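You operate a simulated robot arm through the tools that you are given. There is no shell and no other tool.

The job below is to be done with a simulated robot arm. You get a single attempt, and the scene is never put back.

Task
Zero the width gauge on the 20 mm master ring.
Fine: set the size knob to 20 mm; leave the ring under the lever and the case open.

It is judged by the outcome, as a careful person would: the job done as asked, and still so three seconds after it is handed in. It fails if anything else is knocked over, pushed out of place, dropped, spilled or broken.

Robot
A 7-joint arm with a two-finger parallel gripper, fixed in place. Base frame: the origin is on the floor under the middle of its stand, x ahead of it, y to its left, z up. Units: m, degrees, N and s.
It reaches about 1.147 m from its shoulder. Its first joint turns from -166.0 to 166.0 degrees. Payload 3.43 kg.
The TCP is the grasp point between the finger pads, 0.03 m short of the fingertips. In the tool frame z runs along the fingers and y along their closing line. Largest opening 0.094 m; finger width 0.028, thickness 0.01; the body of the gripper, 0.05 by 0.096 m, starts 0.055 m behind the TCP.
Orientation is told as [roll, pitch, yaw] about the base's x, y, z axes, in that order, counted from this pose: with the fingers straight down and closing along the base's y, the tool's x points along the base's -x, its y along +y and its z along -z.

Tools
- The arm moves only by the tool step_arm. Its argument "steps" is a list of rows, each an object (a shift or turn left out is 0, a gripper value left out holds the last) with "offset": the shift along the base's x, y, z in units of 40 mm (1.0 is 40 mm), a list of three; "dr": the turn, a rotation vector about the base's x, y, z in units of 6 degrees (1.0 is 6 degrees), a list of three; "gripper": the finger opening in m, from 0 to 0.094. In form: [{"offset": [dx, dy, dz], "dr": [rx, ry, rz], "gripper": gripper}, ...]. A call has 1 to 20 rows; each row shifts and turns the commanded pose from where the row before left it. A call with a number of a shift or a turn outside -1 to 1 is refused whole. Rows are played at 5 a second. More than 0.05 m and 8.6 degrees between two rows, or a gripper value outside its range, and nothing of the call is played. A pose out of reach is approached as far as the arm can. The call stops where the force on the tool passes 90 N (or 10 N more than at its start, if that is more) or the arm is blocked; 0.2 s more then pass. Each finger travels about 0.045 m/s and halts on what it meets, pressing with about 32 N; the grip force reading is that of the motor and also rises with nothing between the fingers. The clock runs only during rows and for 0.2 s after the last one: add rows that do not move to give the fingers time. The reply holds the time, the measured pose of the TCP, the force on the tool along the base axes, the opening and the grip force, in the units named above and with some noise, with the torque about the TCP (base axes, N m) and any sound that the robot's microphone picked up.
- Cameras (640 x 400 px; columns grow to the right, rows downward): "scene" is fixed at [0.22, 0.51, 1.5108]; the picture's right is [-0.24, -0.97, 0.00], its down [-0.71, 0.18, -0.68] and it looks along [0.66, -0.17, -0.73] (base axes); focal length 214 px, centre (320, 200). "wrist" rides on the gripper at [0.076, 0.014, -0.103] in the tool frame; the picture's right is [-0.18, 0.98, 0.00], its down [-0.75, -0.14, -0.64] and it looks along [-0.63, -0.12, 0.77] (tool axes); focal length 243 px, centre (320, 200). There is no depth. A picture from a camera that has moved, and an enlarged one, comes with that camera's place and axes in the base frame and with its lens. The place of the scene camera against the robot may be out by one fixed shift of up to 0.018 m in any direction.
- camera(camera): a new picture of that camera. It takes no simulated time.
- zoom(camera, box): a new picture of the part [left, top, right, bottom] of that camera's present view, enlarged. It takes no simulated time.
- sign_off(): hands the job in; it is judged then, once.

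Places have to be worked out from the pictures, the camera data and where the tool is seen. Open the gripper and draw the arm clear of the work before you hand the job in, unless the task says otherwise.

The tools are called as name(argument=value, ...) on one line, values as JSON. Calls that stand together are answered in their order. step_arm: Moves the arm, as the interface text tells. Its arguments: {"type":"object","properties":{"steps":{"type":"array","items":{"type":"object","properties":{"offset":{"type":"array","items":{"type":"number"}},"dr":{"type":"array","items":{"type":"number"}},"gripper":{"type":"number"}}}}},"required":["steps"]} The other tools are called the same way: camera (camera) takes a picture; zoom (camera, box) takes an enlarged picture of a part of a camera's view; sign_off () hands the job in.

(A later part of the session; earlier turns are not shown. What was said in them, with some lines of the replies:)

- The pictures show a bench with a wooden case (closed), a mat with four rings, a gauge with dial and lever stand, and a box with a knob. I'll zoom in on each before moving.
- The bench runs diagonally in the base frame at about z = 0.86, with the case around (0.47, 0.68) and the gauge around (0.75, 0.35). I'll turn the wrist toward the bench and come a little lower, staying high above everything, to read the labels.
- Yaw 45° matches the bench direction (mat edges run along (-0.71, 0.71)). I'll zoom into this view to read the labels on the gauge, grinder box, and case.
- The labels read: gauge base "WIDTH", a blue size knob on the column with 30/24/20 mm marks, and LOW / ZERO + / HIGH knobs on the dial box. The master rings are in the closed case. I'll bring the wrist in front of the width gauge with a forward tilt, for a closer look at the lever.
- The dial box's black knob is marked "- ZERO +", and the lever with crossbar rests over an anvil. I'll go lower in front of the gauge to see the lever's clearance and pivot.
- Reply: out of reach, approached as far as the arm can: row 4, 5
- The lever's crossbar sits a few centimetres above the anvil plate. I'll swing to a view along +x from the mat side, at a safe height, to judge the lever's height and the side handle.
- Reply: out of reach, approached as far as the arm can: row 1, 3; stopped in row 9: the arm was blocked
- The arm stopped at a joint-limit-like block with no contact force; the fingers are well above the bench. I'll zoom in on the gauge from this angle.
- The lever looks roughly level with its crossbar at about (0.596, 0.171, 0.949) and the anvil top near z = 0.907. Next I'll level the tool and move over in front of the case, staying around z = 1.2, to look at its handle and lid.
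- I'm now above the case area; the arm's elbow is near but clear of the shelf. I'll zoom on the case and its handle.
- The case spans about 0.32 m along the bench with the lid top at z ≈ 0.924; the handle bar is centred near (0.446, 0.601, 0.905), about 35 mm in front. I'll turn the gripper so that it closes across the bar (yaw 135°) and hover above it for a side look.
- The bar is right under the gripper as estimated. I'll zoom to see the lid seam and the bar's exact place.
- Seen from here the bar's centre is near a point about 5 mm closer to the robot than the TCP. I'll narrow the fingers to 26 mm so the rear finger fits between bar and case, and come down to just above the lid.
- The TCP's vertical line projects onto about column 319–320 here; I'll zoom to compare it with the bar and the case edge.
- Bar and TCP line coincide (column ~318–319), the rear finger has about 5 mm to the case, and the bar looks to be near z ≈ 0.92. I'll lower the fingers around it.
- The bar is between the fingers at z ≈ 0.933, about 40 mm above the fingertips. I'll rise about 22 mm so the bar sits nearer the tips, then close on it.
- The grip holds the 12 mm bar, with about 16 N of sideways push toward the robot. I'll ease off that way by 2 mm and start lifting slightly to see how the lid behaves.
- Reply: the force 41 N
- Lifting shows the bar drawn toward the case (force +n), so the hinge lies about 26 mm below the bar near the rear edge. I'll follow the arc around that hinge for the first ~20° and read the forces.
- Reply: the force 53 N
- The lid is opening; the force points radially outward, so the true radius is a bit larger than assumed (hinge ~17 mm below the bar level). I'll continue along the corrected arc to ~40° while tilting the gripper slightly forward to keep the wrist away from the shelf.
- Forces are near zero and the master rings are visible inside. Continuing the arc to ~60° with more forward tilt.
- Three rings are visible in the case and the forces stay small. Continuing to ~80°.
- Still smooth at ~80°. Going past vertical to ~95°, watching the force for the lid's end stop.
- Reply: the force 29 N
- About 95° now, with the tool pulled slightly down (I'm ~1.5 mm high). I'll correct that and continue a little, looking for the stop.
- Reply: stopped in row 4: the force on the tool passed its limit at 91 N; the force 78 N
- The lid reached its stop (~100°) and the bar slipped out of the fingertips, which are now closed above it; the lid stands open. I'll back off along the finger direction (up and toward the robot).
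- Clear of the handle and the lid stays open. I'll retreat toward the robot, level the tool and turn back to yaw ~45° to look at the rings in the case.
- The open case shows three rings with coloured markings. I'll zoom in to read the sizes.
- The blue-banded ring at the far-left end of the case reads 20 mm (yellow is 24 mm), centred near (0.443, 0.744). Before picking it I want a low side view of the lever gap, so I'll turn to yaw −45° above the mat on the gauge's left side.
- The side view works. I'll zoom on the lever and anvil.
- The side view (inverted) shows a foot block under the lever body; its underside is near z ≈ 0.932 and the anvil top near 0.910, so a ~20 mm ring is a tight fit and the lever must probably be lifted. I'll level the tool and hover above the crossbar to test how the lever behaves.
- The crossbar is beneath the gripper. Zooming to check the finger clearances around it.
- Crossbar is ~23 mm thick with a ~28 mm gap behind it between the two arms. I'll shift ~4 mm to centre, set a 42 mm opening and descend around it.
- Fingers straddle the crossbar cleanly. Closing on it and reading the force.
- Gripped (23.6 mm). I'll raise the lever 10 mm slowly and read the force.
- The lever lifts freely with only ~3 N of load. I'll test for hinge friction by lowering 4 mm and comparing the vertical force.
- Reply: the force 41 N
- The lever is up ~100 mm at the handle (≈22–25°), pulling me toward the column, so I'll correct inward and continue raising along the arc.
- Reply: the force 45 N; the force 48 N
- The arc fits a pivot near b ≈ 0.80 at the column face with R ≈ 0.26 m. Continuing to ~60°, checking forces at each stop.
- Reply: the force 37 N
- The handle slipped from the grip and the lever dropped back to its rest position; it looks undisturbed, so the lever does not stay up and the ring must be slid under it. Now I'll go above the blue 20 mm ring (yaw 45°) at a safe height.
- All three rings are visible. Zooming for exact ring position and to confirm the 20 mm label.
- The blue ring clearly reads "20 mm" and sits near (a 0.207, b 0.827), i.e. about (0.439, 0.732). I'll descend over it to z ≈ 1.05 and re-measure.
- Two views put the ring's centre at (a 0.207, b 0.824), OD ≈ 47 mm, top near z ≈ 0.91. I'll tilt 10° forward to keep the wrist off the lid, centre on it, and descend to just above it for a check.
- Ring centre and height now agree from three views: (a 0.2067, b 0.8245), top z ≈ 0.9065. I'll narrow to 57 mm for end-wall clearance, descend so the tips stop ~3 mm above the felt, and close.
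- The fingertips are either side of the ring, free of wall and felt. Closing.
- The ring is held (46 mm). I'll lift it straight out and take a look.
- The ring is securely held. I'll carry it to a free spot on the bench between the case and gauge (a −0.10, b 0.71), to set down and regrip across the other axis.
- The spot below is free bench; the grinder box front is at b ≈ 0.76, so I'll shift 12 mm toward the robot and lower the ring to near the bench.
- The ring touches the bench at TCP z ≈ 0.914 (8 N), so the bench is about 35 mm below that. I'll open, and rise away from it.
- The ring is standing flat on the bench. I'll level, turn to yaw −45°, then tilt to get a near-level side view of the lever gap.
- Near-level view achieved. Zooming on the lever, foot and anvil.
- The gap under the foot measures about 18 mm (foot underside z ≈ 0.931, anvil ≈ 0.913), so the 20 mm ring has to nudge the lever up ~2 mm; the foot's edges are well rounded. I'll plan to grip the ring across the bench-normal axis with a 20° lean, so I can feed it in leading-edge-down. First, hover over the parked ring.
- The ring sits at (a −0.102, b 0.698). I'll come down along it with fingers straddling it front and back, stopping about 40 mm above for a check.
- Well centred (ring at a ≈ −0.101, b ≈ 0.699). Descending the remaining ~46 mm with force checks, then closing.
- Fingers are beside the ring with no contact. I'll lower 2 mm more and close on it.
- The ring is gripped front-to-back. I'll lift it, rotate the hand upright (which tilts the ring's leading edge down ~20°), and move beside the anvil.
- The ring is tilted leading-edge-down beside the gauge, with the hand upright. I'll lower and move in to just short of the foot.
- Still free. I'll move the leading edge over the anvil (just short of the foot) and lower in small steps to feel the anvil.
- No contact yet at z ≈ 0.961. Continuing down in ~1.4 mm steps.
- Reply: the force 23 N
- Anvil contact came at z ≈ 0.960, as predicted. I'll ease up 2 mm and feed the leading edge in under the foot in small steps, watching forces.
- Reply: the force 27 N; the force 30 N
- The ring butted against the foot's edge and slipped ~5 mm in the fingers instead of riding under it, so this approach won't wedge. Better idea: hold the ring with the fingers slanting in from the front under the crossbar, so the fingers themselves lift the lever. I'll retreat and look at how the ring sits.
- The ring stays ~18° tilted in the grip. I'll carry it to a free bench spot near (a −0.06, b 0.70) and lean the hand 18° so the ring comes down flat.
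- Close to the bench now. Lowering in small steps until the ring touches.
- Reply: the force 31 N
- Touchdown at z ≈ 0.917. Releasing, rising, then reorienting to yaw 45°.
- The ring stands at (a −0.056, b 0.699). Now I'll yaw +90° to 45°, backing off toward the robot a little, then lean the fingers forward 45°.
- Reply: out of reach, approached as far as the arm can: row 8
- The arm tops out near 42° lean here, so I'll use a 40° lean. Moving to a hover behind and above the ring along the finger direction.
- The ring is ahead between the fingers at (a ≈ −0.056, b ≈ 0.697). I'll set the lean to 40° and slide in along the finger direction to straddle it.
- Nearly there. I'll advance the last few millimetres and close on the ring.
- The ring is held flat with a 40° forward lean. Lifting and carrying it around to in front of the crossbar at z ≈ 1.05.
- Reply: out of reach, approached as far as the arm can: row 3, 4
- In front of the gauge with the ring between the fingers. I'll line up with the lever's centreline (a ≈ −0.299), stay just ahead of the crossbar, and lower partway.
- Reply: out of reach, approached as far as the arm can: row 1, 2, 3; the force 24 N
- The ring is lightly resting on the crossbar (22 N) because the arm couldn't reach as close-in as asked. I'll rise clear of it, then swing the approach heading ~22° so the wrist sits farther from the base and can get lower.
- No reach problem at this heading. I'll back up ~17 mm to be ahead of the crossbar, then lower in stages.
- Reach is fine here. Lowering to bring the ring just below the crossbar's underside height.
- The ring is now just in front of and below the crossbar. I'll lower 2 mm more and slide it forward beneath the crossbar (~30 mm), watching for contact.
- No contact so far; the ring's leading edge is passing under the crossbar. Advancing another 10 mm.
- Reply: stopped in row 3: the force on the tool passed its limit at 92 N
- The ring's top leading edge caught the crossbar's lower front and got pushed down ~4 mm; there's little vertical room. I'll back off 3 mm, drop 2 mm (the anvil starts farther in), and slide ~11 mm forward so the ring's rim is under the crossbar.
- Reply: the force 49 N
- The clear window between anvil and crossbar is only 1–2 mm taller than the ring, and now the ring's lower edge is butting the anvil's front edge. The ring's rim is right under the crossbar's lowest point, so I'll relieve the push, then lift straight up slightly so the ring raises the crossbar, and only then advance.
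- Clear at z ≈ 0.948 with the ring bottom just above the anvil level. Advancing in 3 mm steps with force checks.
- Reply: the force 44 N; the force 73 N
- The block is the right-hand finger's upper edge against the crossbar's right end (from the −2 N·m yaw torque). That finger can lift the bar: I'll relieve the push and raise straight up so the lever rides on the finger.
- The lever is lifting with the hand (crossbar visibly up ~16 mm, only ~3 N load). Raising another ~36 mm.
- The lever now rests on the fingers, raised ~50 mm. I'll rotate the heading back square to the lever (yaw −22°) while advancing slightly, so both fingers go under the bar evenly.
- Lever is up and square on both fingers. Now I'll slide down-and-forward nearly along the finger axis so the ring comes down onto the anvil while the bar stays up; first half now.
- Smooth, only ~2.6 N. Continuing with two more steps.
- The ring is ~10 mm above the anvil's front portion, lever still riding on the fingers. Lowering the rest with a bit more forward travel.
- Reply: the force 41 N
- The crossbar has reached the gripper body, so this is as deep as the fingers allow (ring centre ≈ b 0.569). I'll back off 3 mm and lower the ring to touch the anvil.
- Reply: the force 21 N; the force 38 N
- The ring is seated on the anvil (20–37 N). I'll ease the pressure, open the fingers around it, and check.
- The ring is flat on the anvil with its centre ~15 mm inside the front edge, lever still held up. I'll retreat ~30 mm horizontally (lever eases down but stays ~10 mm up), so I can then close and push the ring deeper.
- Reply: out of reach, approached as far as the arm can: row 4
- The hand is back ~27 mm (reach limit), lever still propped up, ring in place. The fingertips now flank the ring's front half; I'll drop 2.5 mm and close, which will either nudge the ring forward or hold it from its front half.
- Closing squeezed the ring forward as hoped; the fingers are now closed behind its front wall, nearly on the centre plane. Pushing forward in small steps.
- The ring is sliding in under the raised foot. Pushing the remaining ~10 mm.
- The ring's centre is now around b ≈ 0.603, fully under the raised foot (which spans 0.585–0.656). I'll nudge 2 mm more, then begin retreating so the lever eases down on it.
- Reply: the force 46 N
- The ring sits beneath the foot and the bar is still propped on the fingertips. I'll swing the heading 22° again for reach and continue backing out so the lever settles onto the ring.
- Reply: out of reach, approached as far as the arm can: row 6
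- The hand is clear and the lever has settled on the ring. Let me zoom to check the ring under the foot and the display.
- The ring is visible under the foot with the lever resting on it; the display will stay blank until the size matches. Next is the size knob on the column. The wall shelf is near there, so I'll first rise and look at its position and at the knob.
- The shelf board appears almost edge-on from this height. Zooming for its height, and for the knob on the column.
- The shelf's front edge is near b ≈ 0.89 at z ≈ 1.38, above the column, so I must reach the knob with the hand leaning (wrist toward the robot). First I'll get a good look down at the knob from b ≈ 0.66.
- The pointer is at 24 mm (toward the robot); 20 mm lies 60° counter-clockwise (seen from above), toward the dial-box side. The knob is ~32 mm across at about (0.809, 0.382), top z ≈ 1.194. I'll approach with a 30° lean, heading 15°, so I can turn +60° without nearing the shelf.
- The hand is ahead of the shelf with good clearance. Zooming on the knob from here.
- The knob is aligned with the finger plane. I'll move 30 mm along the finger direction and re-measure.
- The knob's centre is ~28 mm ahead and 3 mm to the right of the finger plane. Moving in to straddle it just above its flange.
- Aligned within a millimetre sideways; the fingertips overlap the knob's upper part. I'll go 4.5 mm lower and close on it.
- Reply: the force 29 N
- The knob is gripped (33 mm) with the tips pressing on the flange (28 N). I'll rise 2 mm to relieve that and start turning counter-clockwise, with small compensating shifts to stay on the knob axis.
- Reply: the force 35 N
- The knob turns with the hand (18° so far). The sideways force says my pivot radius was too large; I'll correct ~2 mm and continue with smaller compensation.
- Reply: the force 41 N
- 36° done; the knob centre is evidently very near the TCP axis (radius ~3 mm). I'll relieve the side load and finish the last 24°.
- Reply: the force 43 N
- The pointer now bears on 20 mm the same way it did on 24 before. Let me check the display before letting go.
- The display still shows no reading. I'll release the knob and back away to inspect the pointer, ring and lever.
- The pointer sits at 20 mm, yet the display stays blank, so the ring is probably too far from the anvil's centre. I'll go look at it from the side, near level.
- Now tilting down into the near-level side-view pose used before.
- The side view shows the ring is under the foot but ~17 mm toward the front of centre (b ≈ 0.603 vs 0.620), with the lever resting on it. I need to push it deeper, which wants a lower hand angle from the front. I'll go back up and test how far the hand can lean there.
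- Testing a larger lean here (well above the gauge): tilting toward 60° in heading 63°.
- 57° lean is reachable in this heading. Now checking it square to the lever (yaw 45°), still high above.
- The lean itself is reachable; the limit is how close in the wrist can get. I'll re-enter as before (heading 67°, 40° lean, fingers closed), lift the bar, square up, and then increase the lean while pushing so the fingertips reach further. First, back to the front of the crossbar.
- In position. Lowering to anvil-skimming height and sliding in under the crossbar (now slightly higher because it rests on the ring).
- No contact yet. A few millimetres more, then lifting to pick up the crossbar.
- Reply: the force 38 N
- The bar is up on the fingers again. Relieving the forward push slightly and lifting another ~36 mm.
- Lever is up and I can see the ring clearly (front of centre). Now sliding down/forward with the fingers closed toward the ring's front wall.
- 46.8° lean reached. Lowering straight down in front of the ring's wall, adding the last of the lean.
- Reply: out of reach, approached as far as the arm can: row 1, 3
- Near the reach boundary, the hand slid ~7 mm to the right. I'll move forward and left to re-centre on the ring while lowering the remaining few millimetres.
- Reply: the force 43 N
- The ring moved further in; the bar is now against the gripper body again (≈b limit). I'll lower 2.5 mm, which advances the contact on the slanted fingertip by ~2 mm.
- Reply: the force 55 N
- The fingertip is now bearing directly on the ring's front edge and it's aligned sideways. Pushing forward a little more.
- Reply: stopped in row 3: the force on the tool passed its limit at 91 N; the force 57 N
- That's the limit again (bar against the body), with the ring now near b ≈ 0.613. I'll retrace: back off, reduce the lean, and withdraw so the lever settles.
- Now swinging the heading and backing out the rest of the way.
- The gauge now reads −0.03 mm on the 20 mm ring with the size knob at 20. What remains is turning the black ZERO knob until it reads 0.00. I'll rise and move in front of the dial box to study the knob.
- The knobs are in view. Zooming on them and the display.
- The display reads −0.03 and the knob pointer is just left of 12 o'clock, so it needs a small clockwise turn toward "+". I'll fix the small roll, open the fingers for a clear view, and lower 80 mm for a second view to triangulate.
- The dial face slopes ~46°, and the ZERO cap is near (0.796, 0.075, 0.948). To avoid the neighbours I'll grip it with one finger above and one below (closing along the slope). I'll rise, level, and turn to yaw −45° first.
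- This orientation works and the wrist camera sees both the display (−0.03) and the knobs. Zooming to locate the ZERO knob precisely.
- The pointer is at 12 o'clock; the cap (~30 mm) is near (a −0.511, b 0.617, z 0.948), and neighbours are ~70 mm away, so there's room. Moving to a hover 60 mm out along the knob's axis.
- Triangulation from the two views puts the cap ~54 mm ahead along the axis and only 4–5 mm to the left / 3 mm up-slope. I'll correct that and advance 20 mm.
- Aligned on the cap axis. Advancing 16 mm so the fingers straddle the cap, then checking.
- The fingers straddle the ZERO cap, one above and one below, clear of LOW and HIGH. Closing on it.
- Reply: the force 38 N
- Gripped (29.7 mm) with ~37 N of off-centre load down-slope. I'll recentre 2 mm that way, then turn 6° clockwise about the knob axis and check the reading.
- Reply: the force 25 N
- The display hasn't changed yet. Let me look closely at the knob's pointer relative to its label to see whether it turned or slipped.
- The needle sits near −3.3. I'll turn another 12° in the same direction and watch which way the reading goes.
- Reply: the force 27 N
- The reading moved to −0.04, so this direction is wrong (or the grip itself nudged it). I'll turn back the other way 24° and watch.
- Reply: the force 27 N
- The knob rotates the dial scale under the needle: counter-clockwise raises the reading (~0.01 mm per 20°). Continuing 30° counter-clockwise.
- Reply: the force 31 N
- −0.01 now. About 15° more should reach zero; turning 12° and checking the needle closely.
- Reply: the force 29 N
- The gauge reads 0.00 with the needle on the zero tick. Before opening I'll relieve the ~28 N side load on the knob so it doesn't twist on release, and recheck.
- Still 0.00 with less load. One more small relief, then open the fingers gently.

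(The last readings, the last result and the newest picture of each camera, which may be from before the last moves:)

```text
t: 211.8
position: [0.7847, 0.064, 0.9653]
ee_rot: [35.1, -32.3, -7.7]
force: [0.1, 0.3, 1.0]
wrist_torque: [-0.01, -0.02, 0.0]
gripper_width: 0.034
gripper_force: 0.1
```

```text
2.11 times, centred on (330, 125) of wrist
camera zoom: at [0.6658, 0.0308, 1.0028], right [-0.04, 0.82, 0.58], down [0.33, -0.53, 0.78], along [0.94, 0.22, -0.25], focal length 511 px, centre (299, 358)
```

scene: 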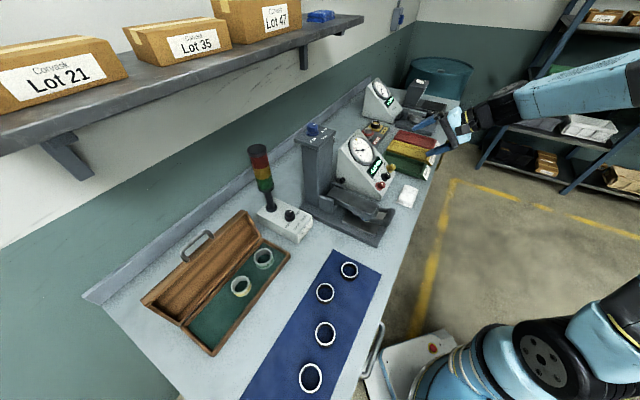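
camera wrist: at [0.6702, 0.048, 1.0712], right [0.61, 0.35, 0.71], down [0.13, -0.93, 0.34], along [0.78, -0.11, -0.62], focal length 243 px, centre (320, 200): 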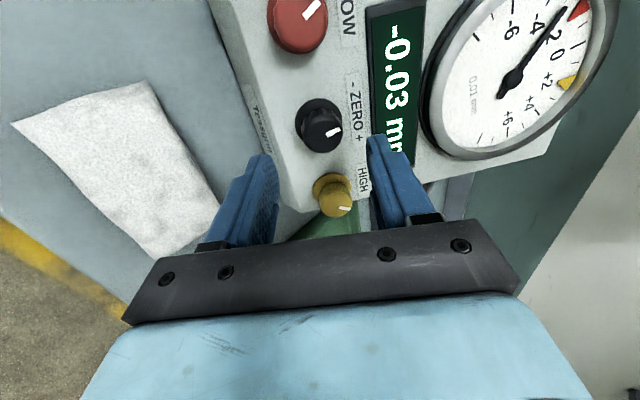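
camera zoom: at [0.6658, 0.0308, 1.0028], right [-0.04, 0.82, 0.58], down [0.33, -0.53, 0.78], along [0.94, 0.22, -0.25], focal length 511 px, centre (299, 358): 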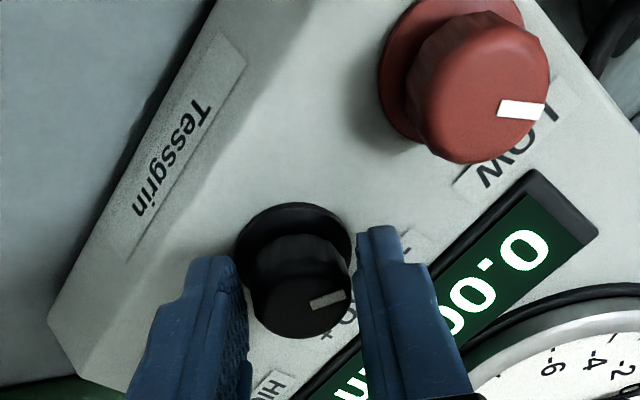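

0.00 holds with the fingers open. I'll withdraw straight out along the knob's axis.

step_arm(steps=[{"gripper": 0.044}, {}, {"offset": [-0.2, -0.2, 0.27]}, {"offset": [-0.4, -0.4, 0.54]}, {"offset": [-0.45, -0.45, 0.6]}, {"offset": [-0.45, -0.45, 0.6]}, {}])

zoom(camera="scene", box=[350, 130, 400, 190])

camera(camera="scene")

camera(camera="wrist")

```text
t: 213.3
position: [0.7242, 0.0034, 1.0461]
ee_rot: [35.2, -32.4, -7.8]
force: [0.2, -0.1, 0.1]
wrist_torque: [0.01, 0.0, -0.06]
gripper_width: 0.0439
gripper_force: 0.1
```

```text
6.67 times, centred on (375, 160) of scene
camera zoom: at [0.22, 0.51, 1.5108], right [-0.24, -0.97, 0.0], down [-0.71, 0.18, -0.68], along [0.66, -0.17, -0.73], focal length 1430 px, centre (-47, 467)
```

zoom: 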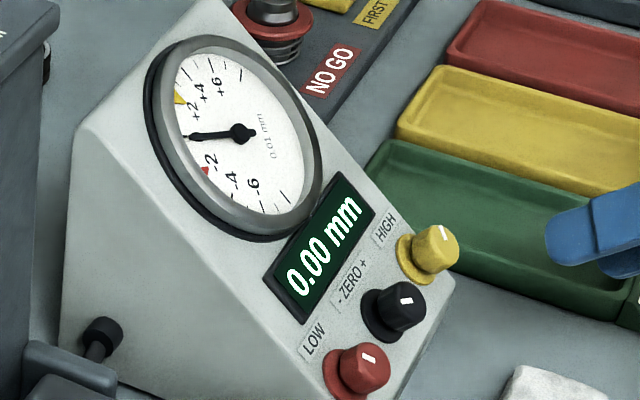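

```text
taken
```

scene: 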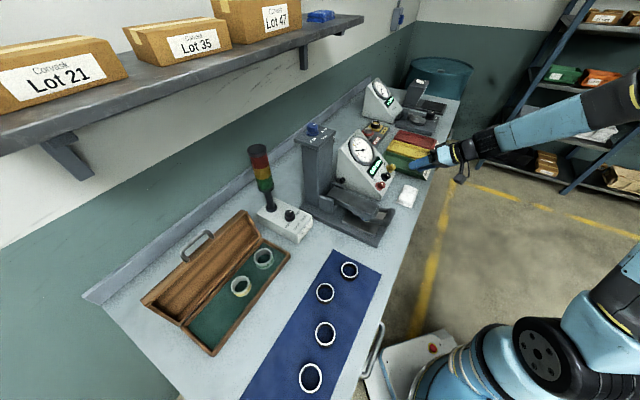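

```text
taken
camera wrist: at [0.6059, -0.0299, 1.0829], right [-0.04, 0.82, 0.58], down [0.33, -0.53, 0.78], along [0.94, 0.22, -0.25], focal length 243 px, centre (320, 200)
```

wrist: 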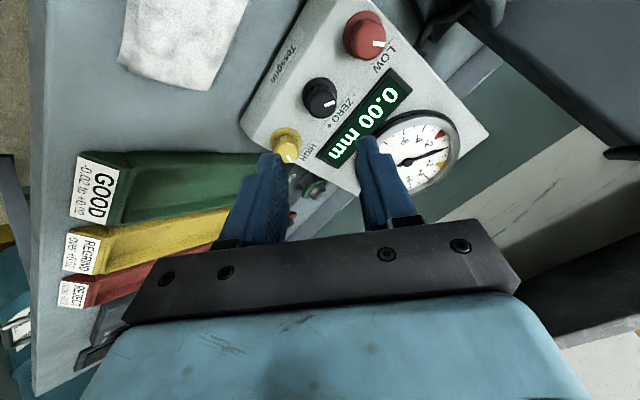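

0.00 mm holds with the hand away. Now I'll draw the arm up and clear of the bench with the gripper open.

step_arm(steps=[{"offset": [-0.3, -0.1, 0.7], "gripper": 0.08}, {"offset": [-0.3, -0.1, 0.8]}, {"offset": [-0.4, 0, 0.8]}, {"offset": [-0.4, 0, 0.8]}, {"offset": [-0.4, 0.1, 0.8]}, {"offset": [-0.4, 0.2, 0.8]}, {"offset": [-0.4, 0.2, 0.8]}, {"offset": [-0.4, 0.2, 0.8]}, {"offset": [-0.4, 0.2, 0.8]}, {"offset": [-0.4, 0.2, 0.8]}, {}])

camera(camera="scene")

zoom(camera="scene", box=[290, 110, 420, 250])

zoom(camera="scene", box=[130, 200, 400, 400])

```text
t: 215.8
position: [0.5731, 0.0404, 1.3608]
ee_rot: [35.2, -32.4, -7.7]
force: [0.0, -0.5, -0.5]
wrist_torque: [0.01, 0.0, 0.03]
gripper_width: 0.0799
gripper_force: 0.1
```

```text
taken
```

scene: 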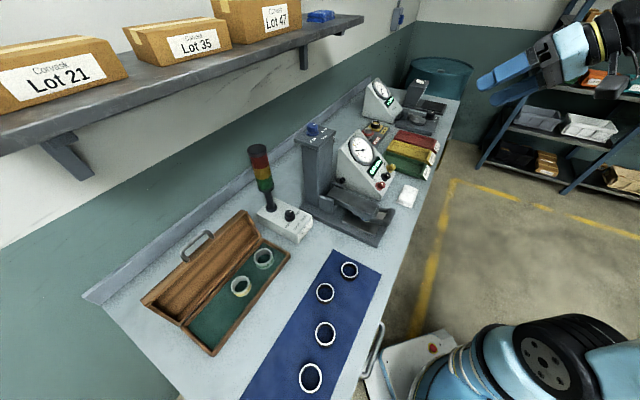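

```text
2.86 times, centred on (355, 180) of scene
camera zoom: at [0.22, 0.51, 1.5108], right [-0.24, -0.97, 0.0], down [-0.71, 0.18, -0.68], along [0.66, -0.17, -0.73], focal length 613 px, centre (220, 257)
```

zoom: 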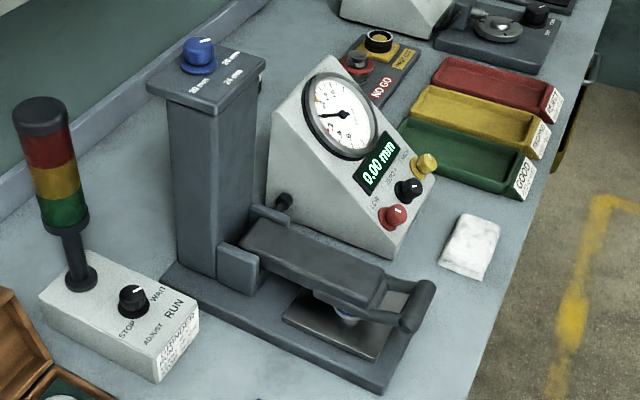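

```text
2.00 times, centred on (265, 300) of scene
camera zoom: at [0.22, 0.51, 1.5108], right [-0.24, -0.97, 0.0], down [-0.71, 0.18, -0.68], along [0.66, -0.17, -0.73], focal length 429 px, centre (430, 0)
```

zoom: 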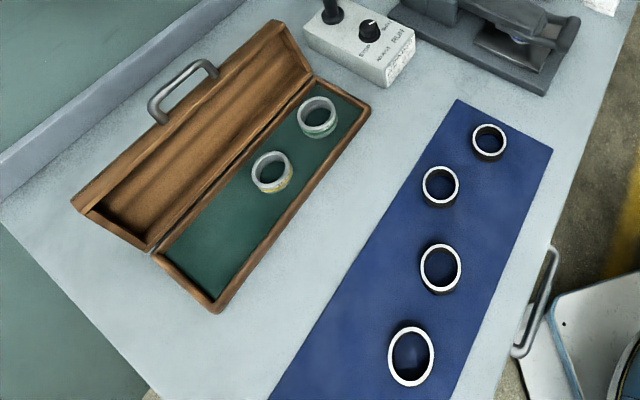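

Everything looks in place: 0.00 mm, ring under the lever, size knob at 20, case open, other rings undisturbed. One last pause to confirm the reading is stable.

step_arm(steps=[{}, {}, {}, {}, {}, {}, {}, {}, {}, {}, {}, {}, {}, {}, {}])

zoom(camera="scene", box=[350, 125, 400, 185])

zoom(camera="scene", box=[295, 110, 345, 160])

```text
t: 218.9
position: [0.5717, 0.04, 1.361]
ee_rot: [35.2, -32.4, -7.6]
force: [0.5, 0.0, -0.5]
wrist_torque: [-0.01, 0.01, 0.01]
gripper_width: 0.08
gripper_force: 0.1
```

```text
6.67 times, centred on (375, 155) of scene
camera zoom: at [0.22, 0.51, 1.5108], right [-0.24, -0.97, 0.0], down [-0.71, 0.18, -0.68], along [0.66, -0.17, -0.73], focal length 1430 px, centre (-47, 500)
```

zoom: 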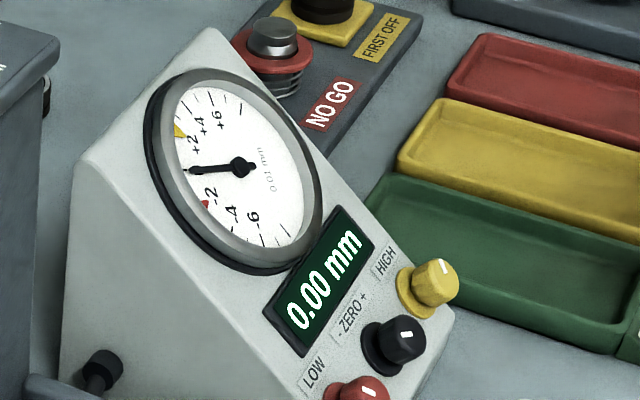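

```text
8.00 times, centred on (320, 135) of scene
camera zoom: at [0.22, 0.51, 1.5108], right [-0.24, -0.97, 0.0], down [-0.71, 0.18, -0.68], along [0.66, -0.17, -0.73], focal length 1716 px, centre (320, 720)
```

zoom: 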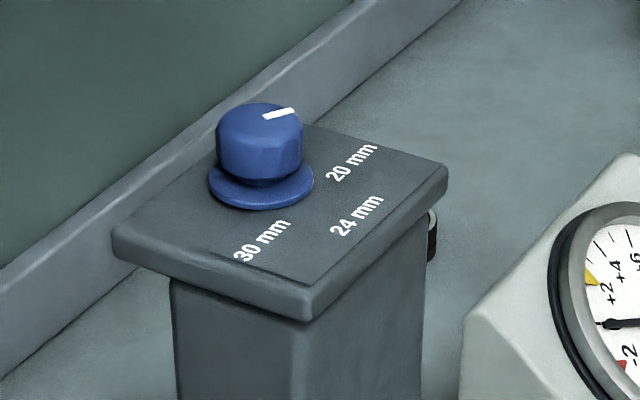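

The reading stayed at 0.00 mm for the 3 s pause. The size knob is at 20 mm, the 20 mm master ring is under the lever, the case is open, and the arm is clear with the gripper open. Handing in.

sign_off()

```text
The job is handed in.
```

The width gauge is zeroed on the 20 mm master ring. The display reads 0.00 mm with the needle on the zero tick, and it stayed there through a 3-second pause before I handed in.

- **Size knob:** turned from 24 mm to 20 mm.
- **Ring:** the blue-banded 20 mm master ring is under the lever. By my estimate it sits about 7 mm toward the robot from the centre of the anvil. I couldn't push it further in, but the gauge reads it.
- **Zero knob:** the gauge first read −0.03 mm, so I turned ZERO counter-clockwise until it read 0.00. I did not touch LOW or HIGH.
- **Case:** left open, with the 24 mm and 30 mm rings still in place.

- **Lever drop:** early on I lifted the lever by its handle and it slipped from the grip, dropping back to rest. I saw no damage.
- **Force stops:** the arm stopped at its 90 N limit three times. Once was at the case lid's end stop, and twice was while working the ring under the lever. I eased off each time.

The last pictures show nothing else on the bench moved. The gripper is open and the arm is clear.
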